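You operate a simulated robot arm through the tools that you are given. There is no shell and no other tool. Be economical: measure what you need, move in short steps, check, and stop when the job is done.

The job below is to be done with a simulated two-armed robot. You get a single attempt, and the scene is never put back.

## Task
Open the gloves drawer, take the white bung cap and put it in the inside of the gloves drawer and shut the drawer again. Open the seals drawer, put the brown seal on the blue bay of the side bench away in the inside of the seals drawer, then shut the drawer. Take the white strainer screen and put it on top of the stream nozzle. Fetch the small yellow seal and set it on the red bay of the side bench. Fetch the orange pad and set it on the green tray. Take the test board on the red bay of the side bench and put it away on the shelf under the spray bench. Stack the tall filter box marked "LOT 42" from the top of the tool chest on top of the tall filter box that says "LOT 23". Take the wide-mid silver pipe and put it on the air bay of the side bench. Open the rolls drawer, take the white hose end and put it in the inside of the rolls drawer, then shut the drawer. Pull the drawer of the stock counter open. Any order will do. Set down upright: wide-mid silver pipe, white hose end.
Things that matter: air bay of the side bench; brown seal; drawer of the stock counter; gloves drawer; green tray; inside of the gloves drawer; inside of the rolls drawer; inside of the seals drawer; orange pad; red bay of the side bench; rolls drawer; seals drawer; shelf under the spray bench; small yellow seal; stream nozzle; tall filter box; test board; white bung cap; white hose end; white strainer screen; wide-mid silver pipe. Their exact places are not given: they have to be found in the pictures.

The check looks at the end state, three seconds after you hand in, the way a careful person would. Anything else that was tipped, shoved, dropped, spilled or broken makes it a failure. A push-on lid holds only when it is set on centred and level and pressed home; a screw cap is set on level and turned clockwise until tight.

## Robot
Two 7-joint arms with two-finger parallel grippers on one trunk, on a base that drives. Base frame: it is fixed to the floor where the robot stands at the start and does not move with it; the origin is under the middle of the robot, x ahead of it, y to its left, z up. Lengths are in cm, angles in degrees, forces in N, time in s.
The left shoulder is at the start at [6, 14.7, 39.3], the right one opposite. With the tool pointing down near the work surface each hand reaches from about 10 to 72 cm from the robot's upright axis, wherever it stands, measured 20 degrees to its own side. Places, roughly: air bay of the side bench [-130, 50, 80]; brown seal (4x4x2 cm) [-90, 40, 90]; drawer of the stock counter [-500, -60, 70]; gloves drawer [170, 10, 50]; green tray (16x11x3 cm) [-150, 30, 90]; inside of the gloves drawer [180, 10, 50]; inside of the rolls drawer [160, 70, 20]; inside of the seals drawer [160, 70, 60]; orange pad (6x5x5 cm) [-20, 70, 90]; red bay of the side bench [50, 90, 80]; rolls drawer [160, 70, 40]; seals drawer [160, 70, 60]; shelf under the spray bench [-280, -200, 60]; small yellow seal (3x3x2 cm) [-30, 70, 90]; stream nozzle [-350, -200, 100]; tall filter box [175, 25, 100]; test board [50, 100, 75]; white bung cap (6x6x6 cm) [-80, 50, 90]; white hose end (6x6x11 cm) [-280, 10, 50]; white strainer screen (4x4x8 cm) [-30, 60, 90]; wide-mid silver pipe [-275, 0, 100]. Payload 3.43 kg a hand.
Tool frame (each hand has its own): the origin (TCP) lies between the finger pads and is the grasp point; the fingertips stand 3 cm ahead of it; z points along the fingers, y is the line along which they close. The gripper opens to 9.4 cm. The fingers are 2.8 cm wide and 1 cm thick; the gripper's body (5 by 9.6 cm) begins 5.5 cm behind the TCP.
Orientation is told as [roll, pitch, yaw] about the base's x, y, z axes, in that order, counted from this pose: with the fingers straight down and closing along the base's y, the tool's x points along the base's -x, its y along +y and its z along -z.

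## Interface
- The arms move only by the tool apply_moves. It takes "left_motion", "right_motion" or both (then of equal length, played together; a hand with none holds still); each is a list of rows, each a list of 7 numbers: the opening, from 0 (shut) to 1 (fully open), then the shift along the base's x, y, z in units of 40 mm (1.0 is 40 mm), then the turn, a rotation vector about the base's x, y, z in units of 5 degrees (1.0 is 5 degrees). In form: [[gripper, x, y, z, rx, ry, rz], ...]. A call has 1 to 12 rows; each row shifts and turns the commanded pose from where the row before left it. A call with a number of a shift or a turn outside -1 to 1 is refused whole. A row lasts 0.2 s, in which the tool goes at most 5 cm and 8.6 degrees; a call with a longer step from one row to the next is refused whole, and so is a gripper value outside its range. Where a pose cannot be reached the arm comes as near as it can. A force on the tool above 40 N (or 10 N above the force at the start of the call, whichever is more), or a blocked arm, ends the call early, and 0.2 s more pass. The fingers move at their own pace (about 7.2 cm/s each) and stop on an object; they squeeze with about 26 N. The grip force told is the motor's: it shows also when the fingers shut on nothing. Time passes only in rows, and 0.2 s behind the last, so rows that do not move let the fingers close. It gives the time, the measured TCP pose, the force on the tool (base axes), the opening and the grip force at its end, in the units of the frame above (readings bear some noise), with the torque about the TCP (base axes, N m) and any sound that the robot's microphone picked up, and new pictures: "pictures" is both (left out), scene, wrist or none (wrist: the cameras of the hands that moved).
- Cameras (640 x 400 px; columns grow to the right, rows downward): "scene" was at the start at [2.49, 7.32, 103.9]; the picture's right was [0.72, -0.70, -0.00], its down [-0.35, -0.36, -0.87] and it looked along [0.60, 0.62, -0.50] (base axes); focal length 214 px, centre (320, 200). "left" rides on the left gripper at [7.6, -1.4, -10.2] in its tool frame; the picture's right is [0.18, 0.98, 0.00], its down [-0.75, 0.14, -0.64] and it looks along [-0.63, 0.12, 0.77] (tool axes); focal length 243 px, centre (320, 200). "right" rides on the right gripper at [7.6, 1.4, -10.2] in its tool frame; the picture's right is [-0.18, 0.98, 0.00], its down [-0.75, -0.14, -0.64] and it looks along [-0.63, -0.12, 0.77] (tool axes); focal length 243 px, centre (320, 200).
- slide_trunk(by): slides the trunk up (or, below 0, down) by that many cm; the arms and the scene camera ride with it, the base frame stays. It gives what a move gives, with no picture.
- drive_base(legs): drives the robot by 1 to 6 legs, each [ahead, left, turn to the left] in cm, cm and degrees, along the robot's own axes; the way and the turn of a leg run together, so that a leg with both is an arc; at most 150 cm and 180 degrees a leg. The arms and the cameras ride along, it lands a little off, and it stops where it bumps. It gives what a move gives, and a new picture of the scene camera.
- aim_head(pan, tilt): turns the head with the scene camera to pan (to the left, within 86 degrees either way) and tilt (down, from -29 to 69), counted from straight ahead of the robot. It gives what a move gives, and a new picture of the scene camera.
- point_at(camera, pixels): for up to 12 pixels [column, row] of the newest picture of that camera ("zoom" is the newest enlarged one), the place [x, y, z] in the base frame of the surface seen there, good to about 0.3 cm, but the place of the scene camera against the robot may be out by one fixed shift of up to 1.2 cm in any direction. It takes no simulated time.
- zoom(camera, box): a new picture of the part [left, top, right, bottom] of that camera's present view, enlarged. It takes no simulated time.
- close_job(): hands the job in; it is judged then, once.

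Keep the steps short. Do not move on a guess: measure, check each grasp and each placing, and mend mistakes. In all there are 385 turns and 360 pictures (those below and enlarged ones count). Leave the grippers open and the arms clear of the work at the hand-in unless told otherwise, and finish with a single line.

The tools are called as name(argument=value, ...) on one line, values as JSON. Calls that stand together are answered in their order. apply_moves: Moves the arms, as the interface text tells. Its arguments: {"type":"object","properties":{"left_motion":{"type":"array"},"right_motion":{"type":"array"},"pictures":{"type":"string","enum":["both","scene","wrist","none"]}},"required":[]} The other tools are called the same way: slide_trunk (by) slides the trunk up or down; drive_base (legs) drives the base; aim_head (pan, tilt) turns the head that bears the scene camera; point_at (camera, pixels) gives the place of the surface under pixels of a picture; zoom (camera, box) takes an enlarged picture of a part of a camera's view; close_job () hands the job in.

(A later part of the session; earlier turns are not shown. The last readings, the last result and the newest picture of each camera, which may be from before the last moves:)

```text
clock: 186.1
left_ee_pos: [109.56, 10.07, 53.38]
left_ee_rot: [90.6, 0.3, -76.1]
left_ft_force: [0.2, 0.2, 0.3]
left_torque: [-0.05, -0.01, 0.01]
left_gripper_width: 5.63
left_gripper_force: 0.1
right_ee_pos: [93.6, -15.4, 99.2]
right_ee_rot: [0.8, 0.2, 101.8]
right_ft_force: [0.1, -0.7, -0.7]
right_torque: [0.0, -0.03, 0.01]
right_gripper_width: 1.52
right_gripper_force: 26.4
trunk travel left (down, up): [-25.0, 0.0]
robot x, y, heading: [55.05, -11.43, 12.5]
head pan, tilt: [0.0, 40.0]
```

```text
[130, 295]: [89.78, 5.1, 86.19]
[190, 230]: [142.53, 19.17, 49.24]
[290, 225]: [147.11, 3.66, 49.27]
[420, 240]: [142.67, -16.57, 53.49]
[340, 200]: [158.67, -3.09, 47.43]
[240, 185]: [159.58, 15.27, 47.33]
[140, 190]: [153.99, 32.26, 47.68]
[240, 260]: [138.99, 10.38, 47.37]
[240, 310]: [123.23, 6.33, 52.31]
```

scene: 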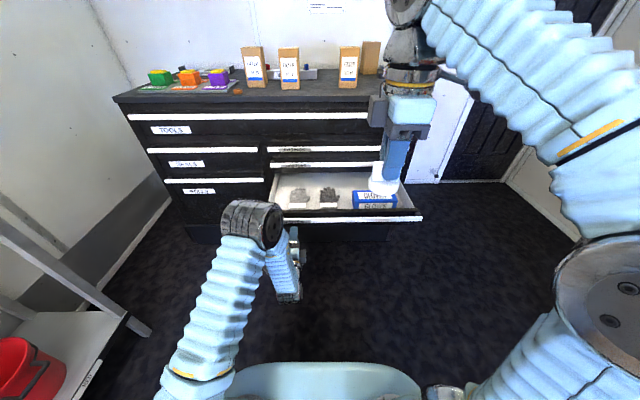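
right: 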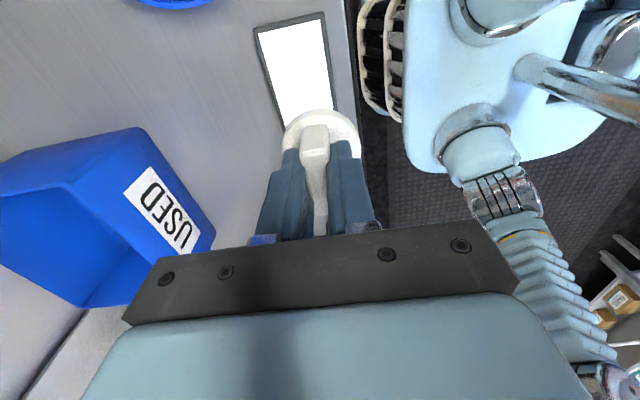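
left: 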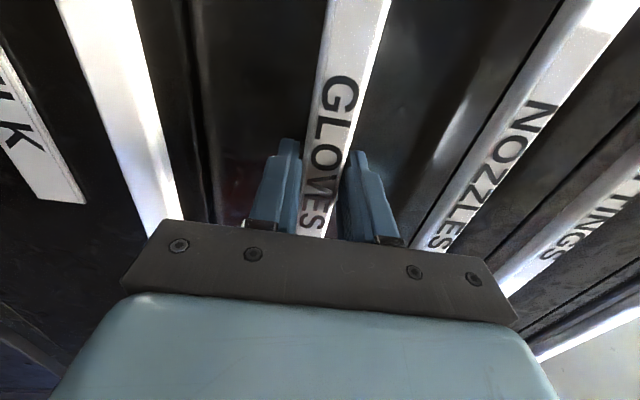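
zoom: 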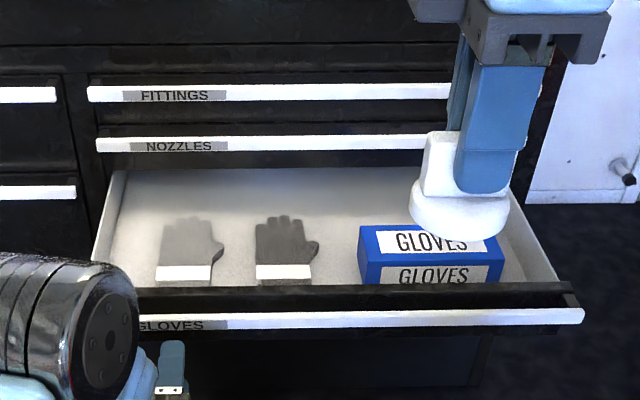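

Inside floor z≈47.3; free place at the drawer's left front, about (133.5, 26.7), left of the light glove. Retract the left hand and shift the base left 32, ahead 30.

apply_moves(left_motion=[[0.6, -0.8, -0.2, 0.5, 0, 0, 0], [0.6, -0.8, -0.2, 0.5, 0, 0, 0], [0.6, -0.8, -0.2, 0.5, 0, 0, 0], [0.6, -0.8, -0.2, 0.8, 0, 0, 0], [0.6, -0.2, 0.3, 0.8, 0, 0, 0]], pictures="none")

drive_base(legs=[[0, 33, 1], [30, 0, 0]])

```text
clock: 187.3
left_ee_pos: [100.62, 6.18, 64.68]
left_ee_rot: [90.6, 0.3, -76.0]
left_ft_force: [0.6, -0.1, -0.2]
left_torque: [-0.03, -0.05, 0.0]
left_gripper_width: 5.65
left_gripper_force: 0.0
left hand out of reach, approached as far as the arm can: row 4, 5
right_ee_pos: [93.43, -15.42, 99.12]
right_ee_rot: [0.7, 0.2, 101.8]
right_ft_force: [0.0, 0.4, -0.5]
right_torque: [0.0, 0.03, 0.01]
right_gripper_width: 1.51
right_gripper_force: 26.1
trunk travel left (down, up): [-25.0, 0.0]
robot x, y, heading: [54.95, -11.77, 12.8]
head pan, tilt: [0.0, 40.0]
```

```text
clock: 191.1
left_ee_pos: [121.74, 47.21, 64.79]
left_ee_rot: [90.7, 0.3, -74.6]
left_ft_force: [0.4, -0.2, 0.4]
left_torque: [0.02, -0.01, 0.0]
left_gripper_width: 5.63
left_gripper_force: 0.0
right_ee_pos: [115.23, 25.46, 99.29]
right_ee_rot: [0.6, 0.2, 103.2]
right_ft_force: [0.3, -0.2, -1.0]
right_torque: [-0.02, -0.03, 0.01]
right_gripper_width: 1.52
right_gripper_force: 26.2
trunk travel left (down, up): [-25.0, 0.0]
robot x, y, heading: [76.76, 28.22, 13.6]
head pan, tilt: [0.0, 40.0]
```

scene: 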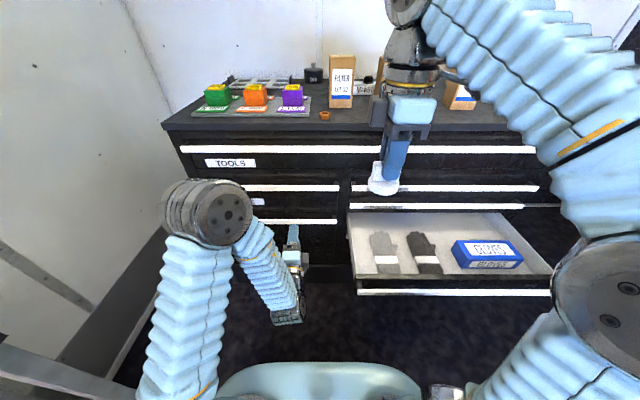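

zoom(camera="scene", box=[330, 190, 570, 310])

point_at(camera="zoom", pixels=[[60, 170], [78, 215], [120, 220], [190, 215], [230, 215], [305, 215], [335, 200], [110, 130], [190, 90], [290, 150], [500, 100], [165, 170]])

```text
2.67 times, centred on (450, 250) of scene
```

zoom: 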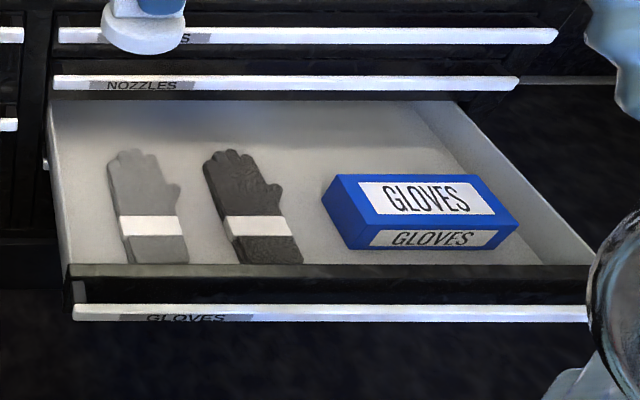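

```text
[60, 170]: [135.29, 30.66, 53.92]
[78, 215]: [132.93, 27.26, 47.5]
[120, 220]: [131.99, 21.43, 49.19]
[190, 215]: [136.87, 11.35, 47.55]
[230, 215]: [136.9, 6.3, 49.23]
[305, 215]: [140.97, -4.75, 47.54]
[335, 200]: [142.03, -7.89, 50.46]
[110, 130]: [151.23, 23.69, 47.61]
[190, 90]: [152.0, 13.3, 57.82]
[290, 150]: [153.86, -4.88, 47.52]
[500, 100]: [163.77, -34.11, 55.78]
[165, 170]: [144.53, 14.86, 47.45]
```

point_at(camera="zoom", pixels=[[520, 235], [520, 250], [540, 245], [560, 250], [575, 250], [500, 180], [530, 205], [550, 220], [585, 255], [470, 150]])

```text
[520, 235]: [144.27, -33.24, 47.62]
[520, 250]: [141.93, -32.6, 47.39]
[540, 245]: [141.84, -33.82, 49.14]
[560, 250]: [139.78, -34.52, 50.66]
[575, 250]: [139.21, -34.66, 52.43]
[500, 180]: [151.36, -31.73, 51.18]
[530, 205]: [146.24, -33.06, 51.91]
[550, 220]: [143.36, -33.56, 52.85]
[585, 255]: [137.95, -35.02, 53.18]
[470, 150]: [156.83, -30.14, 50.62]
```

The bung's disc measures ≈5 cm across; the gap between dark glove and GLOVES box (~6.5-7 cm) at about (140,-6) fits best. Move base right 35 cm.

drive_base(legs=[[0, -35, 0]])

apply_moves(right_motion=[[0, 0.5, 0.12, -0.8, 0, 0, 0], [0, 0.5, 0.12, -0.8, 0, 0, 0], [0, 0.5, 0.12, -0.8, 0, 0, 0], [0, 0.5, 0.12, -0.8, 0, 0, 0], [0, 0.5, 0.12, -0.8, 0, 0, 0], [0, 0.5, 0.12, -0.8, 0, 0, 0], [0, 0.5, 0.12, -0.8, 0, 0, 0], [0, 0, 0, -0.8, 0, 0, 0]])

```text
clock: 193.4
left_ee_pos: [130.04, 13.29, 64.68]
left_ee_rot: [90.7, 0.2, -74.8]
left_ft_force: [-0.2, -0.4, -0.7]
left_torque: [0.05, 0.02, 0.02]
left_gripper_width: 5.64
left_gripper_force: 0.1
right_ee_pos: [123.39, -8.56, 99.23]
right_ee_rot: [0.7, 0.2, 102.9]
right_ft_force: [0.5, -0.5, -0.2]
right_torque: [0.01, 0.0, 0.01]
right_gripper_width: 1.48
right_gripper_force: 26.5
trunk travel left (down, up): [-25.0, 0.0]
robot x, y, heading: [84.51, -5.8, 13.7]
head pan, tilt: [0.0, 40.0]
```

scene: 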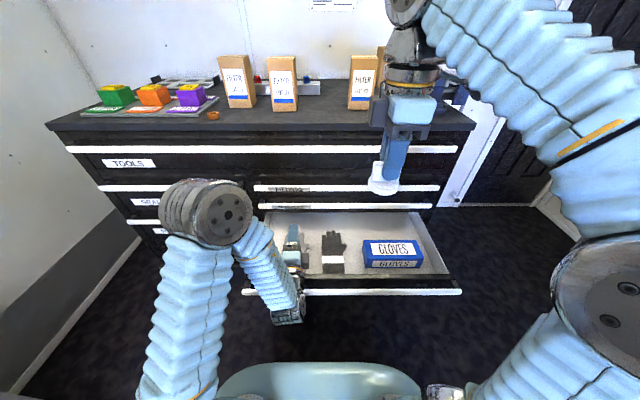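

```text
clock: 195.2
left_ee_pos: [130.12, 13.32, 64.75]
left_ee_rot: [90.5, 0.2, -75.0]
left_ft_force: [0.4, 0.7, 0.5]
left_torque: [0.01, 0.01, 0.02]
left_gripper_width: 5.64
left_gripper_force: 0.0
right_ee_pos: [137.14, -5.31, 73.48]
right_ee_rot: [0.6, 0.2, 102.9]
right_ft_force: [-0.4, -0.5, -1.0]
right_torque: [-0.02, -0.01, -0.01]
right_gripper_width: 1.52
right_gripper_force: 26.2
trunk travel left (down, up): [-25.0, 0.0]
robot x, y, heading: [85.17, -5.81, 13.5]
head pan, tilt: [0.0, 40.0]
```

scene: 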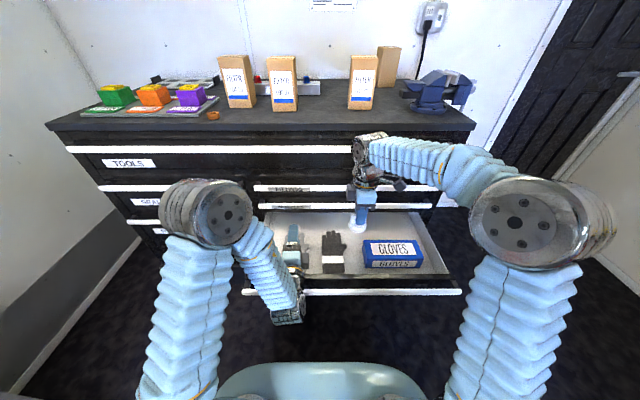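
right: 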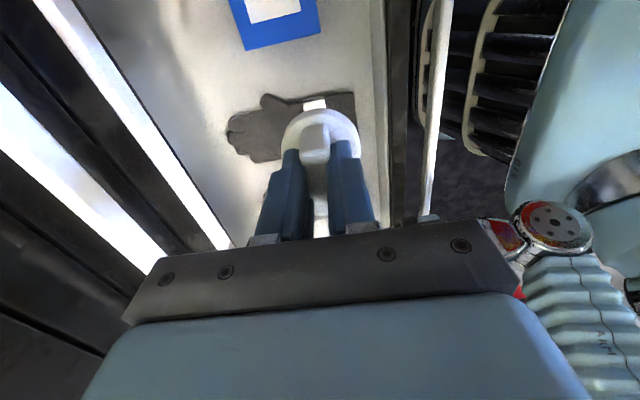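

point_at(camera="right", pixels=[[265, 92], [300, 97], [350, 92], [245, 52], [318, 35], [290, 70], [350, 70], [384, 70], [200, 100]])

```text
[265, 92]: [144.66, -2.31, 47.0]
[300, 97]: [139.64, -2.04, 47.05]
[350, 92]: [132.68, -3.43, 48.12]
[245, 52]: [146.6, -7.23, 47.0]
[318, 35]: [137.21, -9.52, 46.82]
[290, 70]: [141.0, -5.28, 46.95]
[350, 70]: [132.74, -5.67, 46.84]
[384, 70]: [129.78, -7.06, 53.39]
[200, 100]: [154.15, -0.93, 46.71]
```

Gap: glove edge n≈-34.8…-36.2, box edge n≈-41.5. Target centre (135.8,-6.5). Go down to z≈54 and check.

apply_moves(right_motion=[[0, -0.17, -0.15, -0.8, 0, 0, 0], [0, -0.17, -0.15, -0.8, 0, 0, 0], [0, 0, 0, -0.8, 0, 0, 0], [0, 0, 0, -0.8, 0, 0, 0], [0, 0, 0, -0.8, 0, 0, 0], [0, 0, 0, -0.7, 0, 0, 0], [0, 0, 0, 0, 0, 0, 0]])

```text
clock: 196.8
left_ee_pos: [130.09, 13.35, 64.72]
left_ee_rot: [90.6, 0.4, -75.0]
left_ft_force: [-0.1, -0.1, 0.4]
left_torque: [0.02, -0.01, 0.05]
left_gripper_width: 5.61
left_gripper_force: 0.0
right_ee_pos: [135.98, -6.35, 54.65]
right_ee_rot: [0.7, 0.2, 102.9]
right_ft_force: [0.2, 0.0, -0.5]
right_torque: [0.01, 0.0, -0.01]
right_gripper_width: 1.53
right_gripper_force: 26.0
trunk travel left (down, up): [-25.0, 0.0]
robot x, y, heading: [84.82, -5.86, 13.7]
head pan, tilt: [0.0, 40.0]
```

scene: 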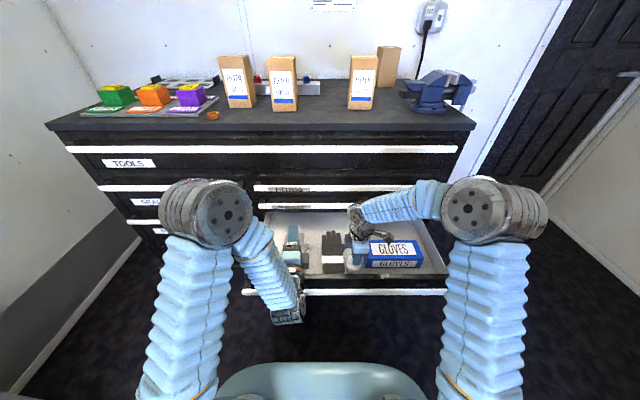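
right: 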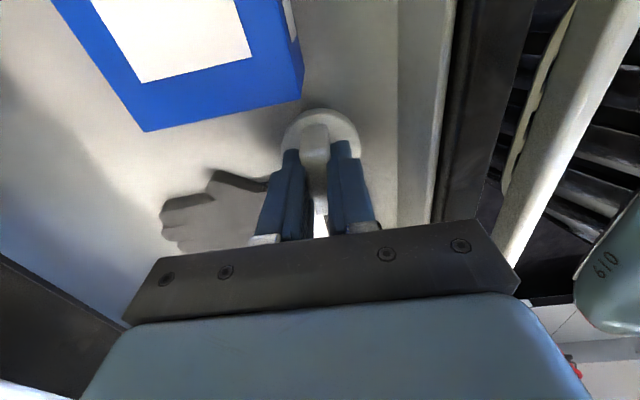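

apply_moves(right_motion=[[0, -0.08, 0, -0.25, 0, 0, 0], [0, 0, 0, -0.22, 0, 0, 0], [0, 0, 0, -0.08, 0, 0, 0], [0, 0, 0, 0, 0, 0, 0]], pictures="wrist")

```text
clock: 197.8
left_ee_pos: [129.98, 13.45, 64.79]
left_ee_rot: [90.6, 0.4, -75.0]
left_ft_force: [0.3, -0.4, 0.5]
left_torque: [0.0, 0.01, 0.02]
left_gripper_width: 5.64
left_gripper_force: 0.0
right_ee_pos: [135.66, -6.47, 52.57]
right_ee_rot: [0.7, 0.2, 102.9]
right_ft_force: [-1.4, -0.5, 8.2]
right_torque: [0.14, -0.07, 0.02]
right_gripper_width: 1.48
right_gripper_force: 25.9
trunk travel left (down, up): [-25.0, 0.0]
robot x, y, heading: [84.83, -5.78, 13.7]
head pan, tilt: [0.0, 40.0]
```

right: 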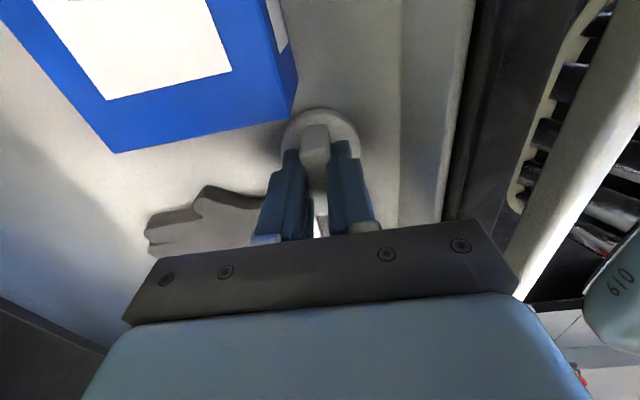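

Down on the floor. Open and rise clear.

apply_moves(right_motion=[[0.3, 0, 0, 0, 0, 0, 0], [0.3, 0, 0, 0, 0, 0, 0], [0.3, 0, 0, 0.5, 0, 0, 0], [0.3, 0, 0, 0.9, 0, 0, 0], [0.3, 0, 0, 1, 0, 0, 0], [0.3, 0, 0, 1, 0, 0, 0], [0.3, 0, 0, 1, 0, 0, 0], [0.3, -0.3, 0, 1, 0, 0, 0]])

```text
clock: 199.6
left_ee_pos: [130.14, 13.2, 64.8]
left_ee_rot: [90.6, 0.4, -75.0]
left_ft_force: [0.9, 0.3, 0.5]
left_torque: [-0.01, 0.03, -0.03]
left_gripper_width: 5.63
left_gripper_force: 0.1
right_ee_pos: [134.42, -6.32, 74.24]
right_ee_rot: [0.6, 0.0, 103.0]
right_ft_force: [0.5, -0.7, -0.1]
right_torque: [0.0, -0.01, -0.01]
right_gripper_width: 2.85
right_gripper_force: 0.1
trunk travel left (down, up): [-25.0, 0.0]
robot x, y, heading: [84.74, -5.68, 13.6]
head pan, tilt: [0.0, 40.0]
```

scene: 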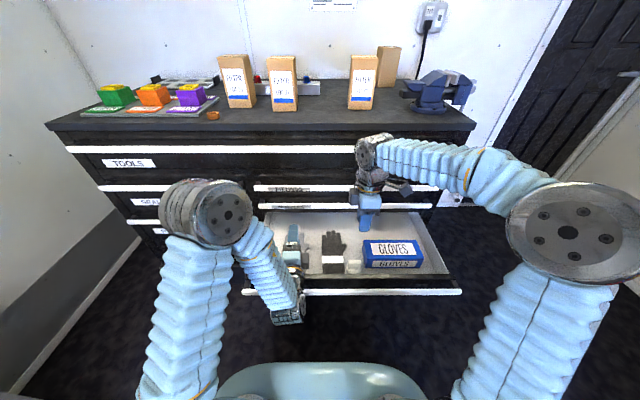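
right: 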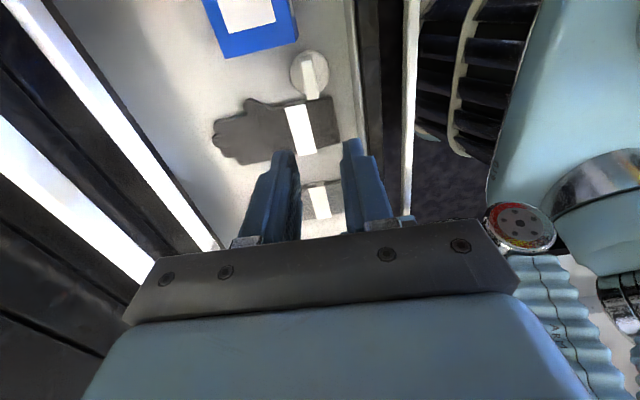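

Cap sits well in the drawer. Now back off, ready the left fist at handle height, and shut by driving ahead.

drive_base(legs=[[-38, 0, 0], [0, -10, 0]])

apply_moves(left_motion=[[0, 0.55, 0.13, -0.55, 0, 0, 0], [0, 0.55, 0.13, -0.55, 0, 0, 0], [0, 0.55, 0.13, -0.55, 0, 0, 0], [0, 0.55, 0.13, -0.55, 0, 0, 0], [0, 0.55, 0.13, -0.55, 0, 0, 0], [0, 0, 0, 0, 0, 0, 0]], right_motion=[[0.3, -0.5, -0.12, 0.9, 0, 0, 0], [0.3, -0.5, -0.12, 0.9, 0, 0, 0], [0.3, -0.5, -0.12, 0.9, 0, 0, 0], [0.3, -0.5, -0.12, 0.9, 0, 0, 0], [0.3, -0.5, -0.12, 0.9, 0, 0, 0], [0.3, -0.5, -0.12, 0.9, 0, 0, 0]], pictures="scene")

```text
clock: 202.8
left_ee_pos: [95.18, -5.9, 64.8]
left_ee_rot: [90.6, 0.3, -75.5]
left_ft_force: [-0.7, -0.5, 0.7]
left_torque: [0.01, 0.01, -0.04]
left_gripper_width: 5.66
left_gripper_force: 0.1
right_ee_pos: [99.34, -25.52, 74.24]
right_ee_rot: [0.7, 0.1, 102.5]
right_ft_force: [0.2, 0.4, -0.4]
right_torque: [0.0, 0.0, 0.0]
right_gripper_width: 2.84
right_gripper_force: 0.2
trunk travel left (down, up): [-25.0, 0.0]
robot x, y, heading: [49.55, -24.74, 13.1]
head pan, tilt: [0.0, 40.0]
```

scene: 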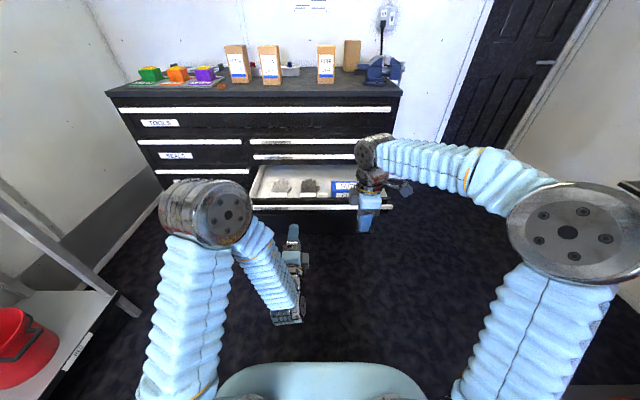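

```text
clock: 204.2
left_ee_pos: [106.28, -3.44, 53.74]
left_ee_rot: [90.5, 0.2, -75.5]
left_ft_force: [0.4, -0.1, -0.2]
left_torque: [0.01, -0.02, -0.02]
left_gripper_width: 0.0
left_gripper_force: 26.0
right_ee_pos: [87.24, -28.24, 96.03]
right_ee_rot: [0.7, 0.2, 102.5]
right_ft_force: [0.4, -0.1, -0.2]
right_torque: [-0.01, 0.03, 0.0]
right_gripper_width: 2.85
right_gripper_force: 0.1
trunk travel left (down, up): [-25.0, 0.0]
robot x, y, heading: [49.67, -24.46, 13.0]
head pan, tilt: [0.0, 40.0]
```

scene: 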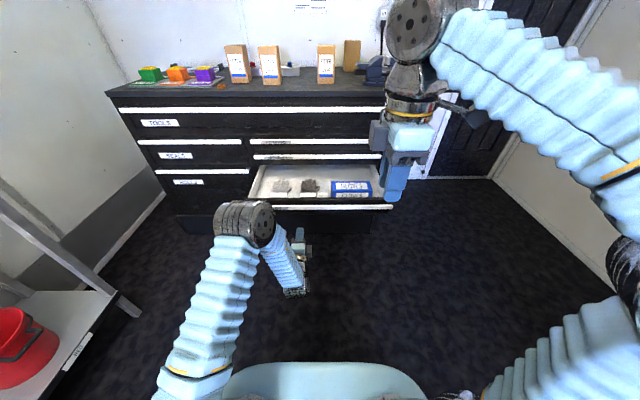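

drive_base(legs=[[39.5, 0, 0.3]])

```text
clock: 206.6
left_ee_pos: [143.78, 6.88, 53.87]
left_ee_rot: [90.6, 0.4, -74.4]
left_ft_force: [-0.7, -0.4, 0.0]
left_torque: [0.0, 0.0, -0.01]
left_gripper_width: 0.04
left_gripper_force: 25.7
right_ee_pos: [125.35, -18.17, 96.08]
right_ee_rot: [0.6, 0.3, 103.5]
right_ft_force: [0.6, 0.4, -0.4]
right_torque: [-0.03, 0.02, 0.0]
right_gripper_width: 2.82
right_gripper_force: 0.1
trunk travel left (down, up): [-25.0, 0.0]
robot x, y, heading: [87.76, -15.2, 14.3]
head pan, tilt: [0.0, 40.0]
```

scene: 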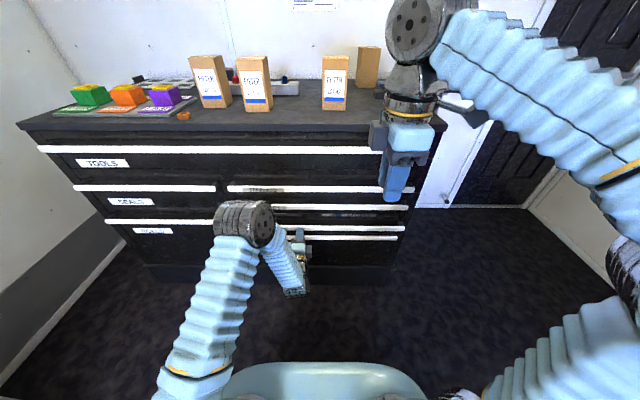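

Nearly shut; push the last centimetres with the arm.

apply_moves(left_motion=[[0, 0.25, 0.06, 0, 0, 0, 0], [0, 0.25, 0.06, 0, 0, 0, 0], [0, 0.25, 0.06, 0, 0, 0, 0], [0, 0.2, 0.05, 0, 0, 0, 0]], pictures="wrist")

```text
clock: 207.6
left_ee_pos: [146.9, 7.64, 53.88]
left_ee_rot: [90.4, 0.1, -74.5]
left_ft_force: [-20.3, -1.6, 10.0]
left_torque: [0.0, -0.25, -0.17]
left_gripper_width: 0.01
left_gripper_force: 25.9
right_ee_pos: [125.18, -18.4, 96.18]
right_ee_rot: [0.5, 0.2, 103.6]
right_ft_force: [0.6, 0.0, -0.1]
right_torque: [0.0, -0.01, 0.01]
right_gripper_width: 2.84
right_gripper_force: 0.1
trunk travel left (down, up): [-25.0, 0.0]
robot x, y, heading: [87.65, -15.02, 14.4]
head pan, tilt: [0.0, 40.0]
stopped in row 4 (left hand): the force on the tool passed its limit at 54 N (the readings are from after the stop); the commanded pose is now the measured one
```

left: 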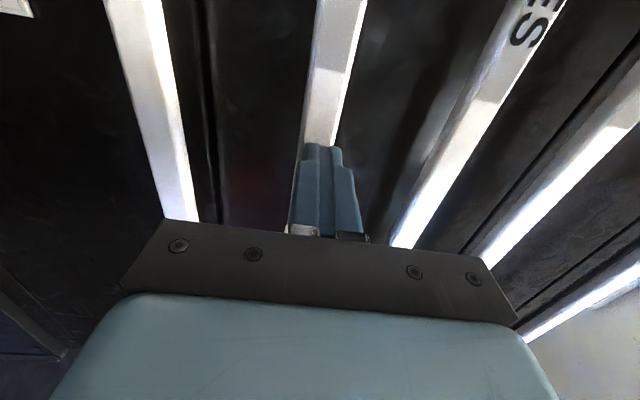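

Drawer fully shut. Look at the boxes on the chest top.

zoom(camera="scene", box=[180, 30, 400, 130])

point_at(camera="zoom", pixels=[[90, 180], [90, 75], [215, 185], [215, 78], [450, 200], [455, 85], [550, 100], [545, 52], [550, 155], [20, 250]])

```text
2.91 times, centred on (290, 80) of scene
```

zoom: 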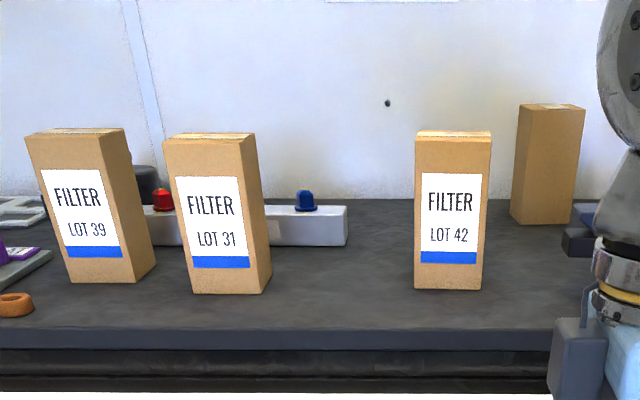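

```text
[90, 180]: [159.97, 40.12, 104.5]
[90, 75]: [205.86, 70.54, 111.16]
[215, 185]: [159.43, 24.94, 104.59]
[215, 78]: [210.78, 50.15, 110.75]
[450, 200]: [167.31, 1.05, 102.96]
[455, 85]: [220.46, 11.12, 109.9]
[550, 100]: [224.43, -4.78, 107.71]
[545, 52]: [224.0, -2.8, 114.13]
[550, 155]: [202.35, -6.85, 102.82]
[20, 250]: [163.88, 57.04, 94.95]
```

point_at(camera="zoom", pixels=[[535, 215], [535, 120], [512, 200], [567, 190], [580, 170], [550, 106], [418, 160], [490, 160], [450, 134], [450, 285]])

```text
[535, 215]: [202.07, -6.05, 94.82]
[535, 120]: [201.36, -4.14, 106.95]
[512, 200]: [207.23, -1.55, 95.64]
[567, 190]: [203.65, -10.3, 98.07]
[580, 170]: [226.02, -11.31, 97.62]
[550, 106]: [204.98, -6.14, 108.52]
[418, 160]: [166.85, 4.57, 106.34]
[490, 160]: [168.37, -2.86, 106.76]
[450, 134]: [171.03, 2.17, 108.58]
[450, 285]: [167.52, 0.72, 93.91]
```

Next: SEALS drawer. Back off, turn the left hand upright again and the right hand to point ahead.

drive_base(legs=[[-25, 0, -0.7]])

apply_moves(left_motion=[[0.5, -0.35, -0.08, 0.6, -0.982, 0.6, 0.815], [0.5, -0.35, -0.08, 0.6, -0.982, 0.6, 0.815], [0.5, -0.35, -0.08, 0.6, -0.982, 0.6, 0.815], [0.5, -0.35, -0.08, 0.6, -0.982, 0.6, 0.815], [0.5, -0.35, -0.08, 0.6, -0.982, 0.6, 0.815], [0.5, -0.35, -0.08, 0.6, -0.982, 0.6, 0.815], [0.5, -0.35, -0.08, 0.6, -0.982, 0.6, 0.815], [0.5, -0.35, -0.08, 0.6, -0.982, 0.6, 0.815], [0.5, -0.35, -0.08, 0.6, -0.982, 0.6, 0.815]], right_motion=[[0.6, 0.3, 0.07, -0.35, 0.235, -0.972, 0], [0.6, 0.3, 0.07, -0.35, 0.235, -0.972, 0], [0.6, 0.3, 0.07, -0.35, 0.235, -0.972, 0], [0.6, 0.3, 0.07, -0.35, 0.235, -0.972, 0], [0.6, 0.3, 0.07, -0.35, 0.235, -0.972, 0], [0.6, 0.3, 0.07, -0.35, 0.235, -0.972, 0], [0.6, 0.3, 0.07, -0.35, 0.235, -0.972, 0], [0.6, 0.3, 0.07, -0.35, 0.235, -0.972, 0], [0.6, 0.3, 0.07, -0.35, 0.235, -0.972, 0]], pictures="none")

apply_moves(left_motion=[[0.5, -0.35, -0.08, 0.6, -0.982, 0.6, 0.815], [0.5, -0.35, -0.08, 0.6, -0.982, 0.6, 0.815], [0.5, -0.35, -0.08, 0.6, -0.982, 0.6, 0.815], [0.5, -0.35, -0.08, 0.6, -0.982, 0.6, 0.815], [0.5, -0.35, -0.08, 0.6, -0.982, 0.6, 0.815], [0.5, -0.35, -0.08, 0.6, -0.982, 0.6, 0.815], [0.5, -0.35, -0.08, 0.6, -0.982, 0.6, 0.815], [0.5, -0.35, -0.08, 0.3, -0.982, 0.6, 0.815], [0.5, 0, 0, 0.3, 0, 0, 0]], right_motion=[[0.6, 0.3, 0.07, -0.35, 0.235, -0.972, 0], [0.6, 0.3, 0.07, -0.35, 0.235, -0.972, 0], [0.6, 0.3, 0.07, -0.35, 0.235, -0.972, 0], [0.6, 0.3, 0.07, -0.35, 0.235, -0.972, 0], [0.6, 0.3, 0.07, -0.35, 0.235, -0.972, 0], [0.6, 0.3, 0.07, -0.35, 0.235, -0.972, 0], [0.6, 0.3, 0.07, -0.35, 0.235, -0.972, 0], [0.6, 0.3, 0.07, -0.35, 0.235, -0.972, 0], [0.6, 0.3, 0.07, -0.35, 0.235, -0.972, 0]])

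```text
clock: 209.4
left_ee_pos: [123.05, 0.9, 53.79]
left_ee_rot: [90.3, 0.5, -75.0]
left_ft_force: [-0.1, -0.1, 0.4]
left_torque: [-0.01, -0.01, -0.02]
left_gripper_width: 0.02
left_gripper_force: 25.6
right_ee_pos: [101.07, -24.74, 95.99]
right_ee_rot: [0.6, 0.2, 102.8]
right_ft_force: [-1.0, 0.2, -0.6]
right_torque: [-0.01, -0.01, 0.03]
right_gripper_width: 2.82
right_gripper_force: 0.0
trunk travel left (down, up): [-25.0, 0.0]
robot x, y, heading: [63.51, -21.32, 13.6]
head pan, tilt: [0.0, 40.0]
```

scene: 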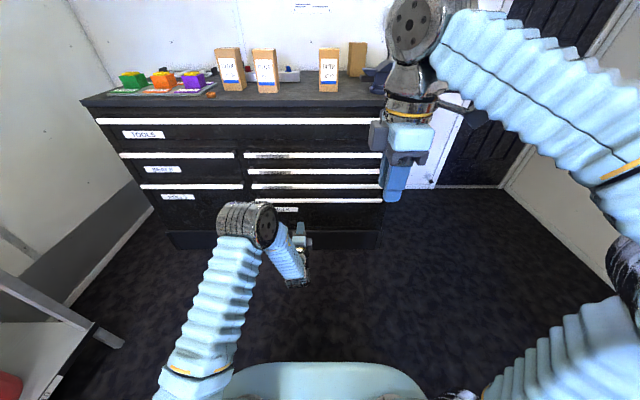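

```text
clock: 211.4
left_ee_pos: [110.39, -2.04, 75.13]
left_ee_rot: [41.9, -18.0, -27.6]
left_ft_force: [0.6, 0.9, 0.4]
left_torque: [-0.01, -0.01, 0.0]
left_gripper_width: 4.74
left_gripper_force: 0.0
right_ee_pos: [112.14, -22.16, 83.52]
right_ee_rot: [-44.4, -0.4, 103.0]
right_ft_force: [0.2, -0.4, 0.1]
right_torque: [-0.01, -0.03, 0.02]
right_gripper_width: 5.64
right_gripper_force: 0.1
trunk travel left (down, up): [-25.0, 0.0]
robot x, y, heading: [63.4, -21.38, 13.5]
head pan, tilt: [0.0, 40.0]
```

```text
clock: 213.4
left_ee_pos: [99.15, -4.42, 94.54]
left_ee_rot: [0.3, 1.2, 13.2]
left_ft_force: [0.2, 0.3, -0.3]
left_torque: [0.02, -0.01, -0.02]
left_gripper_width: 4.72
left_gripper_force: 0.0
right_ee_pos: [122.4, -19.62, 70.74]
right_ee_rot: [-87.6, -0.8, 103.4]
right_ft_force: [0.2, -1.5, 0.0]
right_torque: [0.01, 0.01, 0.04]
right_gripper_width: 5.64
right_gripper_force: 0.2
right hand out of reach, approached as far as the arm can: row 9
trunk travel left (down, up): [-25.0, 0.0]
robot x, y, heading: [63.29, -21.62, 13.4]
head pan, tilt: [0.0, 40.0]
```

scene: 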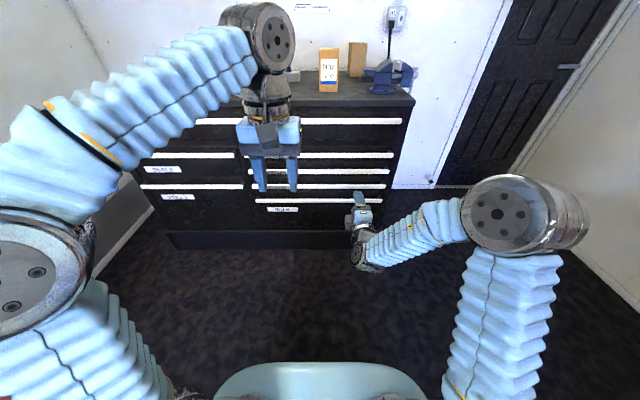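
right: 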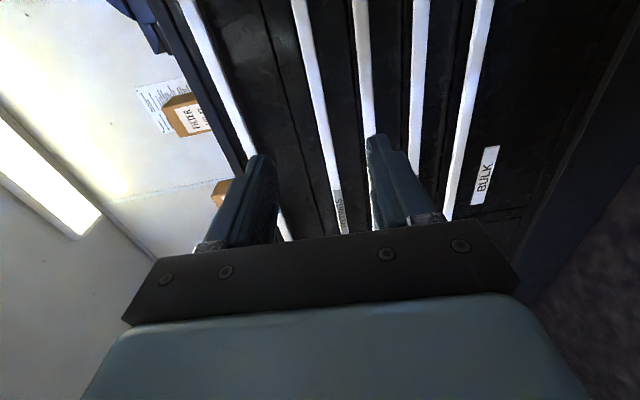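
left: 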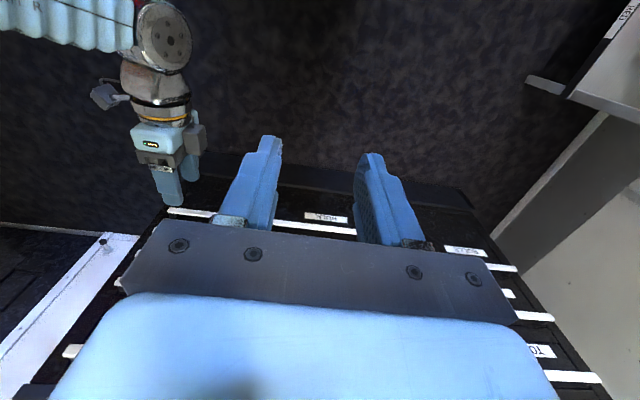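

Right hand is ready. Move base 65 cm left to put it before the SEALS handle.

drive_base(legs=[[0, 65, 0]])

zoom(camera="right", box=[0, 0, 640, 400])

point_at(camera="zoom", pixels=[[290, 100], [320, 100], [360, 100], [330, 160], [330, 60]])

```text
clock: 216.9
left_ee_pos: [84.26, 55.96, 94.17]
left_ee_rot: [1.5, 1.9, 12.8]
left_ft_force: [-0.6, 0.5, 0.2]
left_torque: [-0.04, -0.01, 0.0]
left_gripper_width: 4.7
left_gripper_force: 0.1
right_ee_pos: [107.19, 41.81, 70.44]
right_ee_rot: [-87.4, -1.4, 103.5]
right_ft_force: [-0.5, 0.0, 0.3]
right_torque: [-0.03, -0.01, 0.01]
right_gripper_width: 5.64
right_gripper_force: 0.1
trunk travel left (down, up): [-25.0, 0.0]
robot x, y, heading: [48.28, 40.29, 14.1]
head pan, tilt: [0.0, 40.0]
stopped in leg 1: the robot was blocked; the commanded pose is now the measured one
```

scene: 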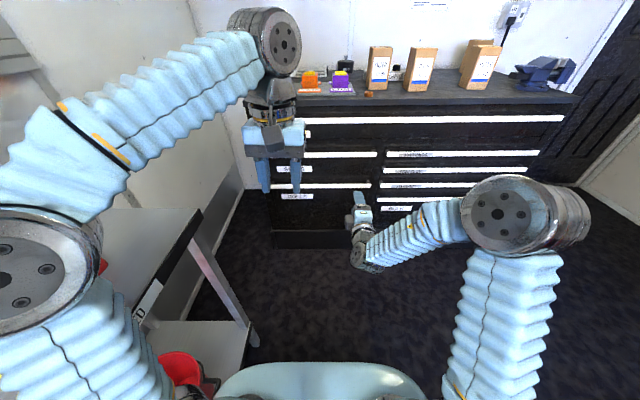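

```text
1.00 times, centred on (320, 200) of right (not enlarged: the box is as wide or as high as the picture)
```

zoom: 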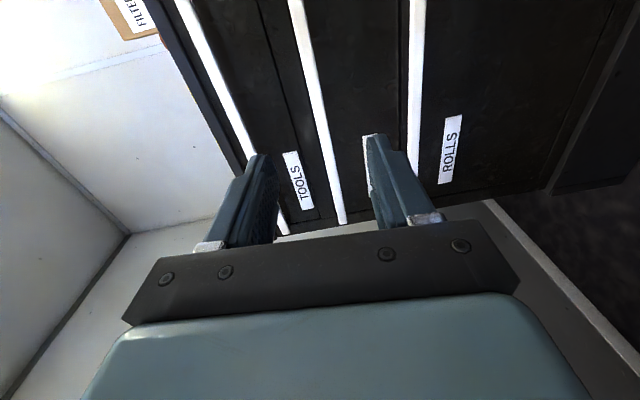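

```text
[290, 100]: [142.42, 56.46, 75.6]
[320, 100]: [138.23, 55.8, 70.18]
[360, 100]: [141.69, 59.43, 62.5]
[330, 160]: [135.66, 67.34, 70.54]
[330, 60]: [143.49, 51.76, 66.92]
```

Blocked by the side bench. Move 2 cm right and check the red bay.

drive_base(legs=[[0, -2, 0]])

aim_head(pan=75, tilt=35)

```text
clock: 217.7
left_ee_pos: [84.37, 55.42, 94.25]
left_ee_rot: [0.7, 1.7, 13.1]
left_ft_force: [-0.7, 0.2, -0.2]
left_torque: [-0.02, -0.02, -0.01]
left_gripper_width: 4.71
left_gripper_force: 0.1
right_ee_pos: [107.28, 40.86, 70.58]
right_ee_rot: [-87.3, -0.8, 103.7]
right_ft_force: [0.7, 1.0, -0.1]
right_torque: [-0.01, 0.06, 0.0]
right_gripper_width: 5.64
right_gripper_force: 0.0
trunk travel left (down, up): [-25.0, 0.0]
robot x, y, heading: [48.41, 38.85, 14.3]
head pan, tilt: [0.0, 40.0]
```

scene: 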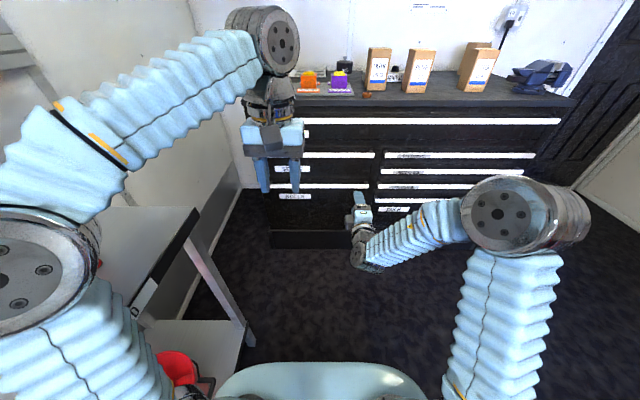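

```text
clock: 219.2
left_ee_pos: [84.4, 55.41, 94.22]
left_ee_rot: [0.7, 1.6, 13.1]
left_ft_force: [0.4, -0.9, 0.4]
left_torque: [0.04, -0.03, 0.03]
left_gripper_width: 4.72
left_gripper_force: 0.1
right_ee_pos: [107.44, 40.95, 70.64]
right_ee_rot: [-87.4, -0.7, 103.7]
right_ft_force: [1.2, -0.4, 0.3]
right_torque: [-0.01, 0.01, 0.01]
right_gripper_width: 5.64
right_gripper_force: 0.0
trunk travel left (down, up): [-25.0, 0.0]
robot x, y, heading: [48.61, 38.76, 14.2]
head pan, tilt: [75.0, 35.0]
```

scene: 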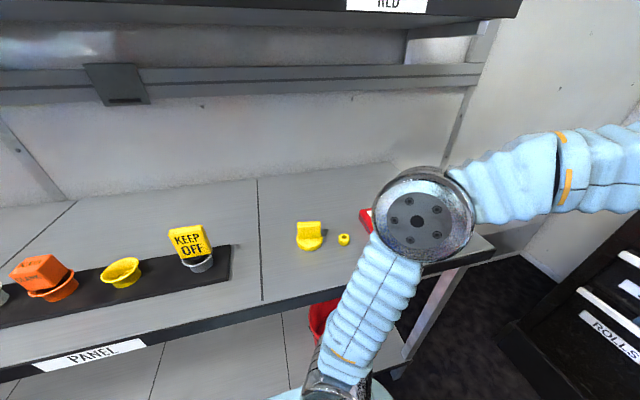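

Red bay is fine. Drive 29 cm ahead toward the SEALS handle and correct the hand's tilt.

drive_base(legs=[[29, 0, -0.5]])

apply_moves(right_motion=[[0.6, 0, 0, 0, 0.12, -0.5, 0], [0.6, 0, 0, 0, 0, 0, 0]], pictures="wrist")

point_at(camera="right", pixels=[[300, 100], [310, 100], [320, 100], [330, 100], [320, 150], [330, 150]])

```text
clock: 221.2
left_ee_pos: [112.31, 62.28, 94.34]
left_ee_rot: [0.7, 1.7, 12.8]
left_ft_force: [-0.2, 0.5, -0.1]
left_torque: [0.0, 0.0, 0.01]
left_gripper_width: 4.72
left_gripper_force: 0.1
right_ee_pos: [135.34, 47.66, 70.64]
right_ee_rot: [-87.5, -0.8, 103.6]
right_ft_force: [0.3, 0.7, -0.7]
right_torque: [-0.02, 0.01, -0.03]
right_gripper_width: 5.65
right_gripper_force: 0.1
trunk travel left (down, up): [-25.0, 0.0]
robot x, y, heading: [76.23, 45.1, 13.8]
head pan, tilt: [75.0, 35.0]
```

scene: 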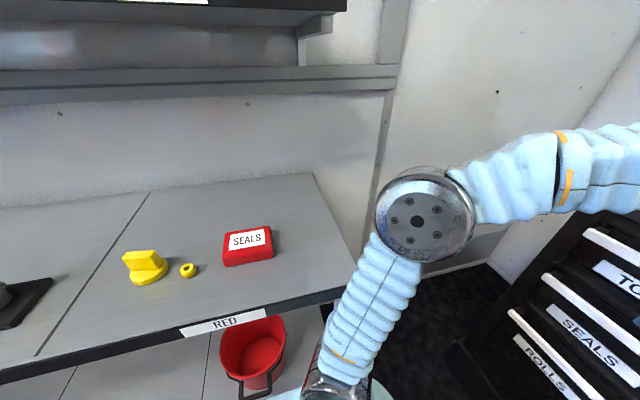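

```text
clock: 221.8
left_ee_pos: [112.33, 62.32, 94.18]
left_ee_rot: [0.7, 1.7, 12.9]
left_ft_force: [0.2, 0.1, -0.5]
left_torque: [0.01, -0.01, -0.01]
left_gripper_width: 4.7
left_gripper_force: 0.1
right_ee_pos: [135.43, 47.56, 70.77]
right_ee_rot: [-89.9, -0.7, 103.4]
right_ft_force: [0.0, 0.2, 0.4]
right_torque: [-0.02, 0.02, 0.03]
right_gripper_width: 5.6
right_gripper_force: 0.1
trunk travel left (down, up): [-25.0, 0.0]
robot x, y, heading: [76.6, 45.43, 14.1]
head pan, tilt: [75.0, 35.0]
```

right: 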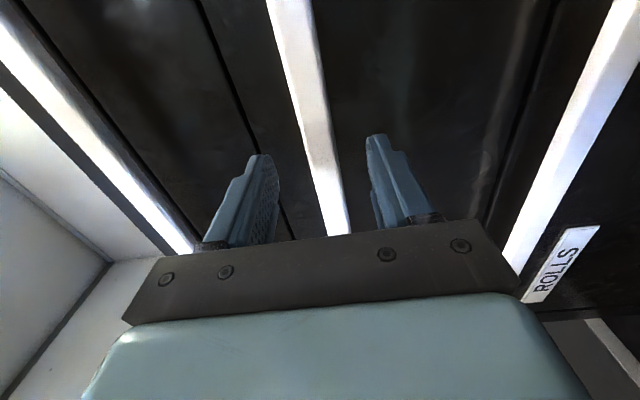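

```text
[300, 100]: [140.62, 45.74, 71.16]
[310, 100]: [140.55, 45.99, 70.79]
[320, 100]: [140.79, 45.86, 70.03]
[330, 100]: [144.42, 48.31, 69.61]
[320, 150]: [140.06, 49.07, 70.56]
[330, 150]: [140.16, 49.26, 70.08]
```

Handle centred. Advance 4.6 cm and grip, then pull.

apply_moves(right_motion=[[0.6, 0.56, 0.135, 0, 0, 0, 0], [0.6, 0.55, 0.13, 0, 0, 0, 0], [0, 0, 0, 0, 0, 0, 0], [0, 0, 0, 0, 0, 0, 0], [0, 0, 0, 0, 0, 0, 0]], pictures="wrist")

aim_head(pan=0, tilt=42)

```text
clock: 222.7
left_ee_pos: [112.63, 62.44, 94.08]
left_ee_rot: [0.7, 1.8, 12.9]
left_ft_force: [0.2, -0.3, -0.2]
left_torque: [-0.01, -0.02, 0.01]
left_gripper_width: 4.71
left_gripper_force: 0.1
right_ee_pos: [139.44, 48.54, 70.81]
right_ee_rot: [-87.7, -0.3, 103.2]
right_ft_force: [-0.3, 2.2, -30.2]
right_torque: [-0.35, -0.27, -0.18]
right_gripper_width: 2.3
right_gripper_force: 25.5
right hand out of reach, approached as far as the arm can: row 2
trunk travel left (down, up): [-25.0, 0.0]
robot x, y, heading: [76.62, 45.17, 13.9]
head pan, tilt: [75.0, 35.0]
stopped in row 4 (right hand): the force on the tool passed its limit at 45 N (the readings are from after the stop); the commanded pose is now the measured one
```

right: 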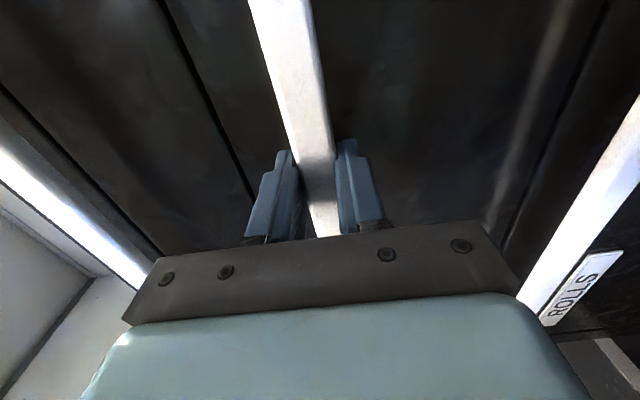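

```text
clock: 224.2
left_ee_pos: [112.65, 62.22, 94.17]
left_ee_rot: [0.7, 1.9, 12.9]
left_ft_force: [-0.2, 0.4, 0.3]
left_torque: [-0.02, 0.0, 0.01]
left_gripper_width: 4.7
left_gripper_force: 0.1
right_ee_pos: [139.43, 48.57, 70.8]
right_ee_rot: [-87.7, -0.4, 103.2]
right_ft_force: [-0.6, -3.2, -47.6]
right_torque: [-0.66, -0.03, -0.45]
right_gripper_width: 2.29
right_gripper_force: 25.6
trunk travel left (down, up): [-25.0, 0.0]
robot x, y, heading: [76.15, 45.54, 14.0]
head pan, tilt: [0.0, 42.0]
```

scene: 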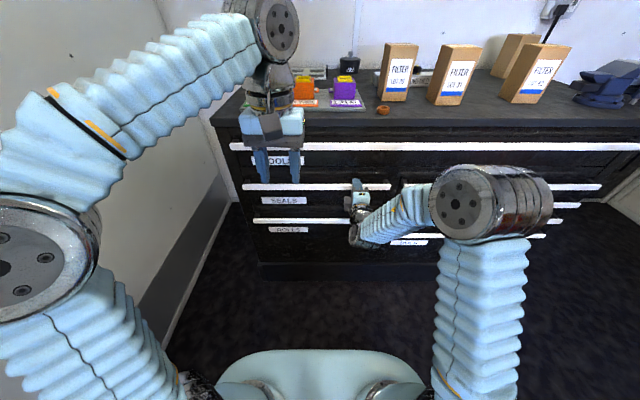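

Gripped but strained upward; ease down 0.4 cm, then pull back 30 cm.

apply_moves(right_motion=[[0, 0, 0, -0.1, 0, 0, 0], [0, 0, 0, 0, 0, 0, 0]], pictures="none")

drive_base(legs=[[-30, 0, 0]])

```text
clock: 224.8
left_ee_pos: [112.5, 62.2, 94.21]
left_ee_rot: [0.8, 1.8, 12.8]
left_ft_force: [0.5, -0.9, -0.1]
left_torque: [0.02, 0.01, 0.04]
left_gripper_width: 4.67
left_gripper_force: 0.2
right_ee_pos: [139.48, 48.59, 70.76]
right_ee_rot: [-88.3, -0.5, 103.1]
right_ft_force: [-5.6, -8.8, -32.5]
right_torque: [-0.42, -0.33, 0.64]
right_gripper_width: 2.23
right_gripper_force: 44.6
trunk travel left (down, up): [-25.0, 0.0]
robot x, y, heading: [76.69, 45.76, 13.8]
head pan, tilt: [0.0, 42.0]
```

```text
clock: 226.8
left_ee_pos: [83.02, 55.01, 94.12]
left_ee_rot: [0.7, 1.7, 12.8]
left_ft_force: [0.1, -0.4, 1.1]
left_torque: [-0.04, 0.03, 0.03]
left_gripper_width: 4.72
left_gripper_force: 0.1
right_ee_pos: [109.96, 41.28, 70.79]
right_ee_rot: [-88.3, -0.5, 103.1]
right_ft_force: [-1.8, 0.3, -33.4]
right_torque: [-0.59, -0.41, 0.31]
right_gripper_width: 2.21
right_gripper_force: 45.4
trunk travel left (down, up): [-25.0, 0.0]
robot x, y, heading: [47.0, 38.33, 13.8]
head pan, tilt: [0.0, 42.0]
```

scene: 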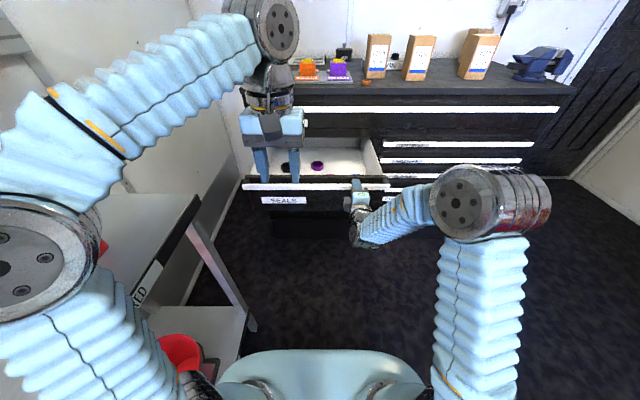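

Drawer open. Release, retract the right hand 12 cm, then move the base right 28 and ahead 29 to reach the parked seal with a tilted left hand.

apply_moves(right_motion=[[0.6, 0, 0, 0, 0, 0, 0], [0.6, 0, 0, 0, 0, 0, 0], [0.6, -0.7, -0.17, 0, 0, 0, 0], [0.6, -0.7, -0.17, 0, 0, 0, 0], [0.6, -0.7, -0.17, 0, 0, 0, 0], [0.6, -0.7, -0.17, 0, 0, 0, 0]], left_motion=[[0.5, 0, 0, 0, 0.235, -0.972, 0], [0.5, 0, 0, 0, 0.235, -0.972, 0], [0.5, 0, 0, 0.2, 0.235, -0.972, 0], [0.5, 0, 0, 0.3, 0.235, -0.972, 0], [0.5, 0, 0, 0.3, 0.235, -0.972, 0], [0.5, 0, 0, 0.3, 0.235, -0.972, 0]], pictures="none")

drive_base(legs=[[0, -28, 0], [29, 0, 0]])

```text
clock: 228.2
left_ee_pos: [83.7, 53.92, 98.47]
left_ee_rot: [1.9, -28.0, 12.1]
left_ft_force: [0.0, 0.1, 0.1]
left_torque: [0.0, -0.02, -0.04]
left_gripper_width: 4.72
left_gripper_force: 0.1
right_ee_pos: [99.68, 38.33, 70.73]
right_ee_rot: [-88.1, -1.1, 102.9]
right_ft_force: [0.4, 0.4, 0.6]
right_torque: [0.0, 0.01, -0.01]
right_gripper_width: 5.65
right_gripper_force: 0.0
right hand out of reach, approached as far as the arm can: row 6
trunk travel left (down, up): [-25.0, 0.0]
robot x, y, heading: [46.69, 38.26, 13.7]
head pan, tilt: [0.0, 42.0]
```

```text
clock: 231.8
left_ee_pos: [118.54, 34.96, 98.73]
left_ee_rot: [1.1, -28.3, 12.7]
left_ft_force: [-0.3, -0.3, -0.2]
left_torque: [-0.01, 0.0, 0.01]
left_gripper_width: 4.69
left_gripper_force: 0.0
right_ee_pos: [134.71, 19.07, 71.03]
right_ee_rot: [-88.5, -0.3, 103.0]
right_ft_force: [-0.5, -0.5, 1.0]
right_torque: [0.02, 0.0, 0.06]
right_gripper_width: 5.64
right_gripper_force: 0.0
trunk travel left (down, up): [-25.0, 0.0]
robot x, y, heading: [82.42, 18.2, 13.9]
head pan, tilt: [0.0, 42.0]
```

scene: 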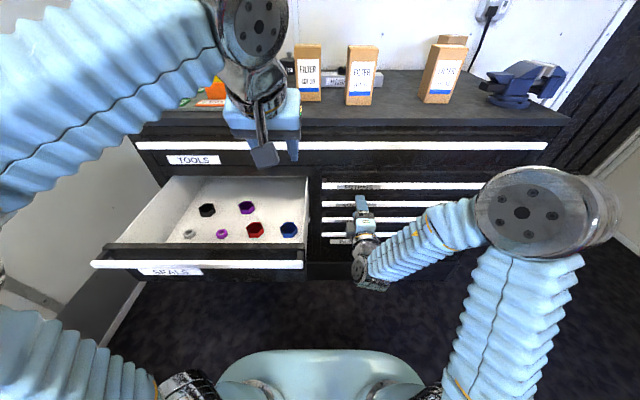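

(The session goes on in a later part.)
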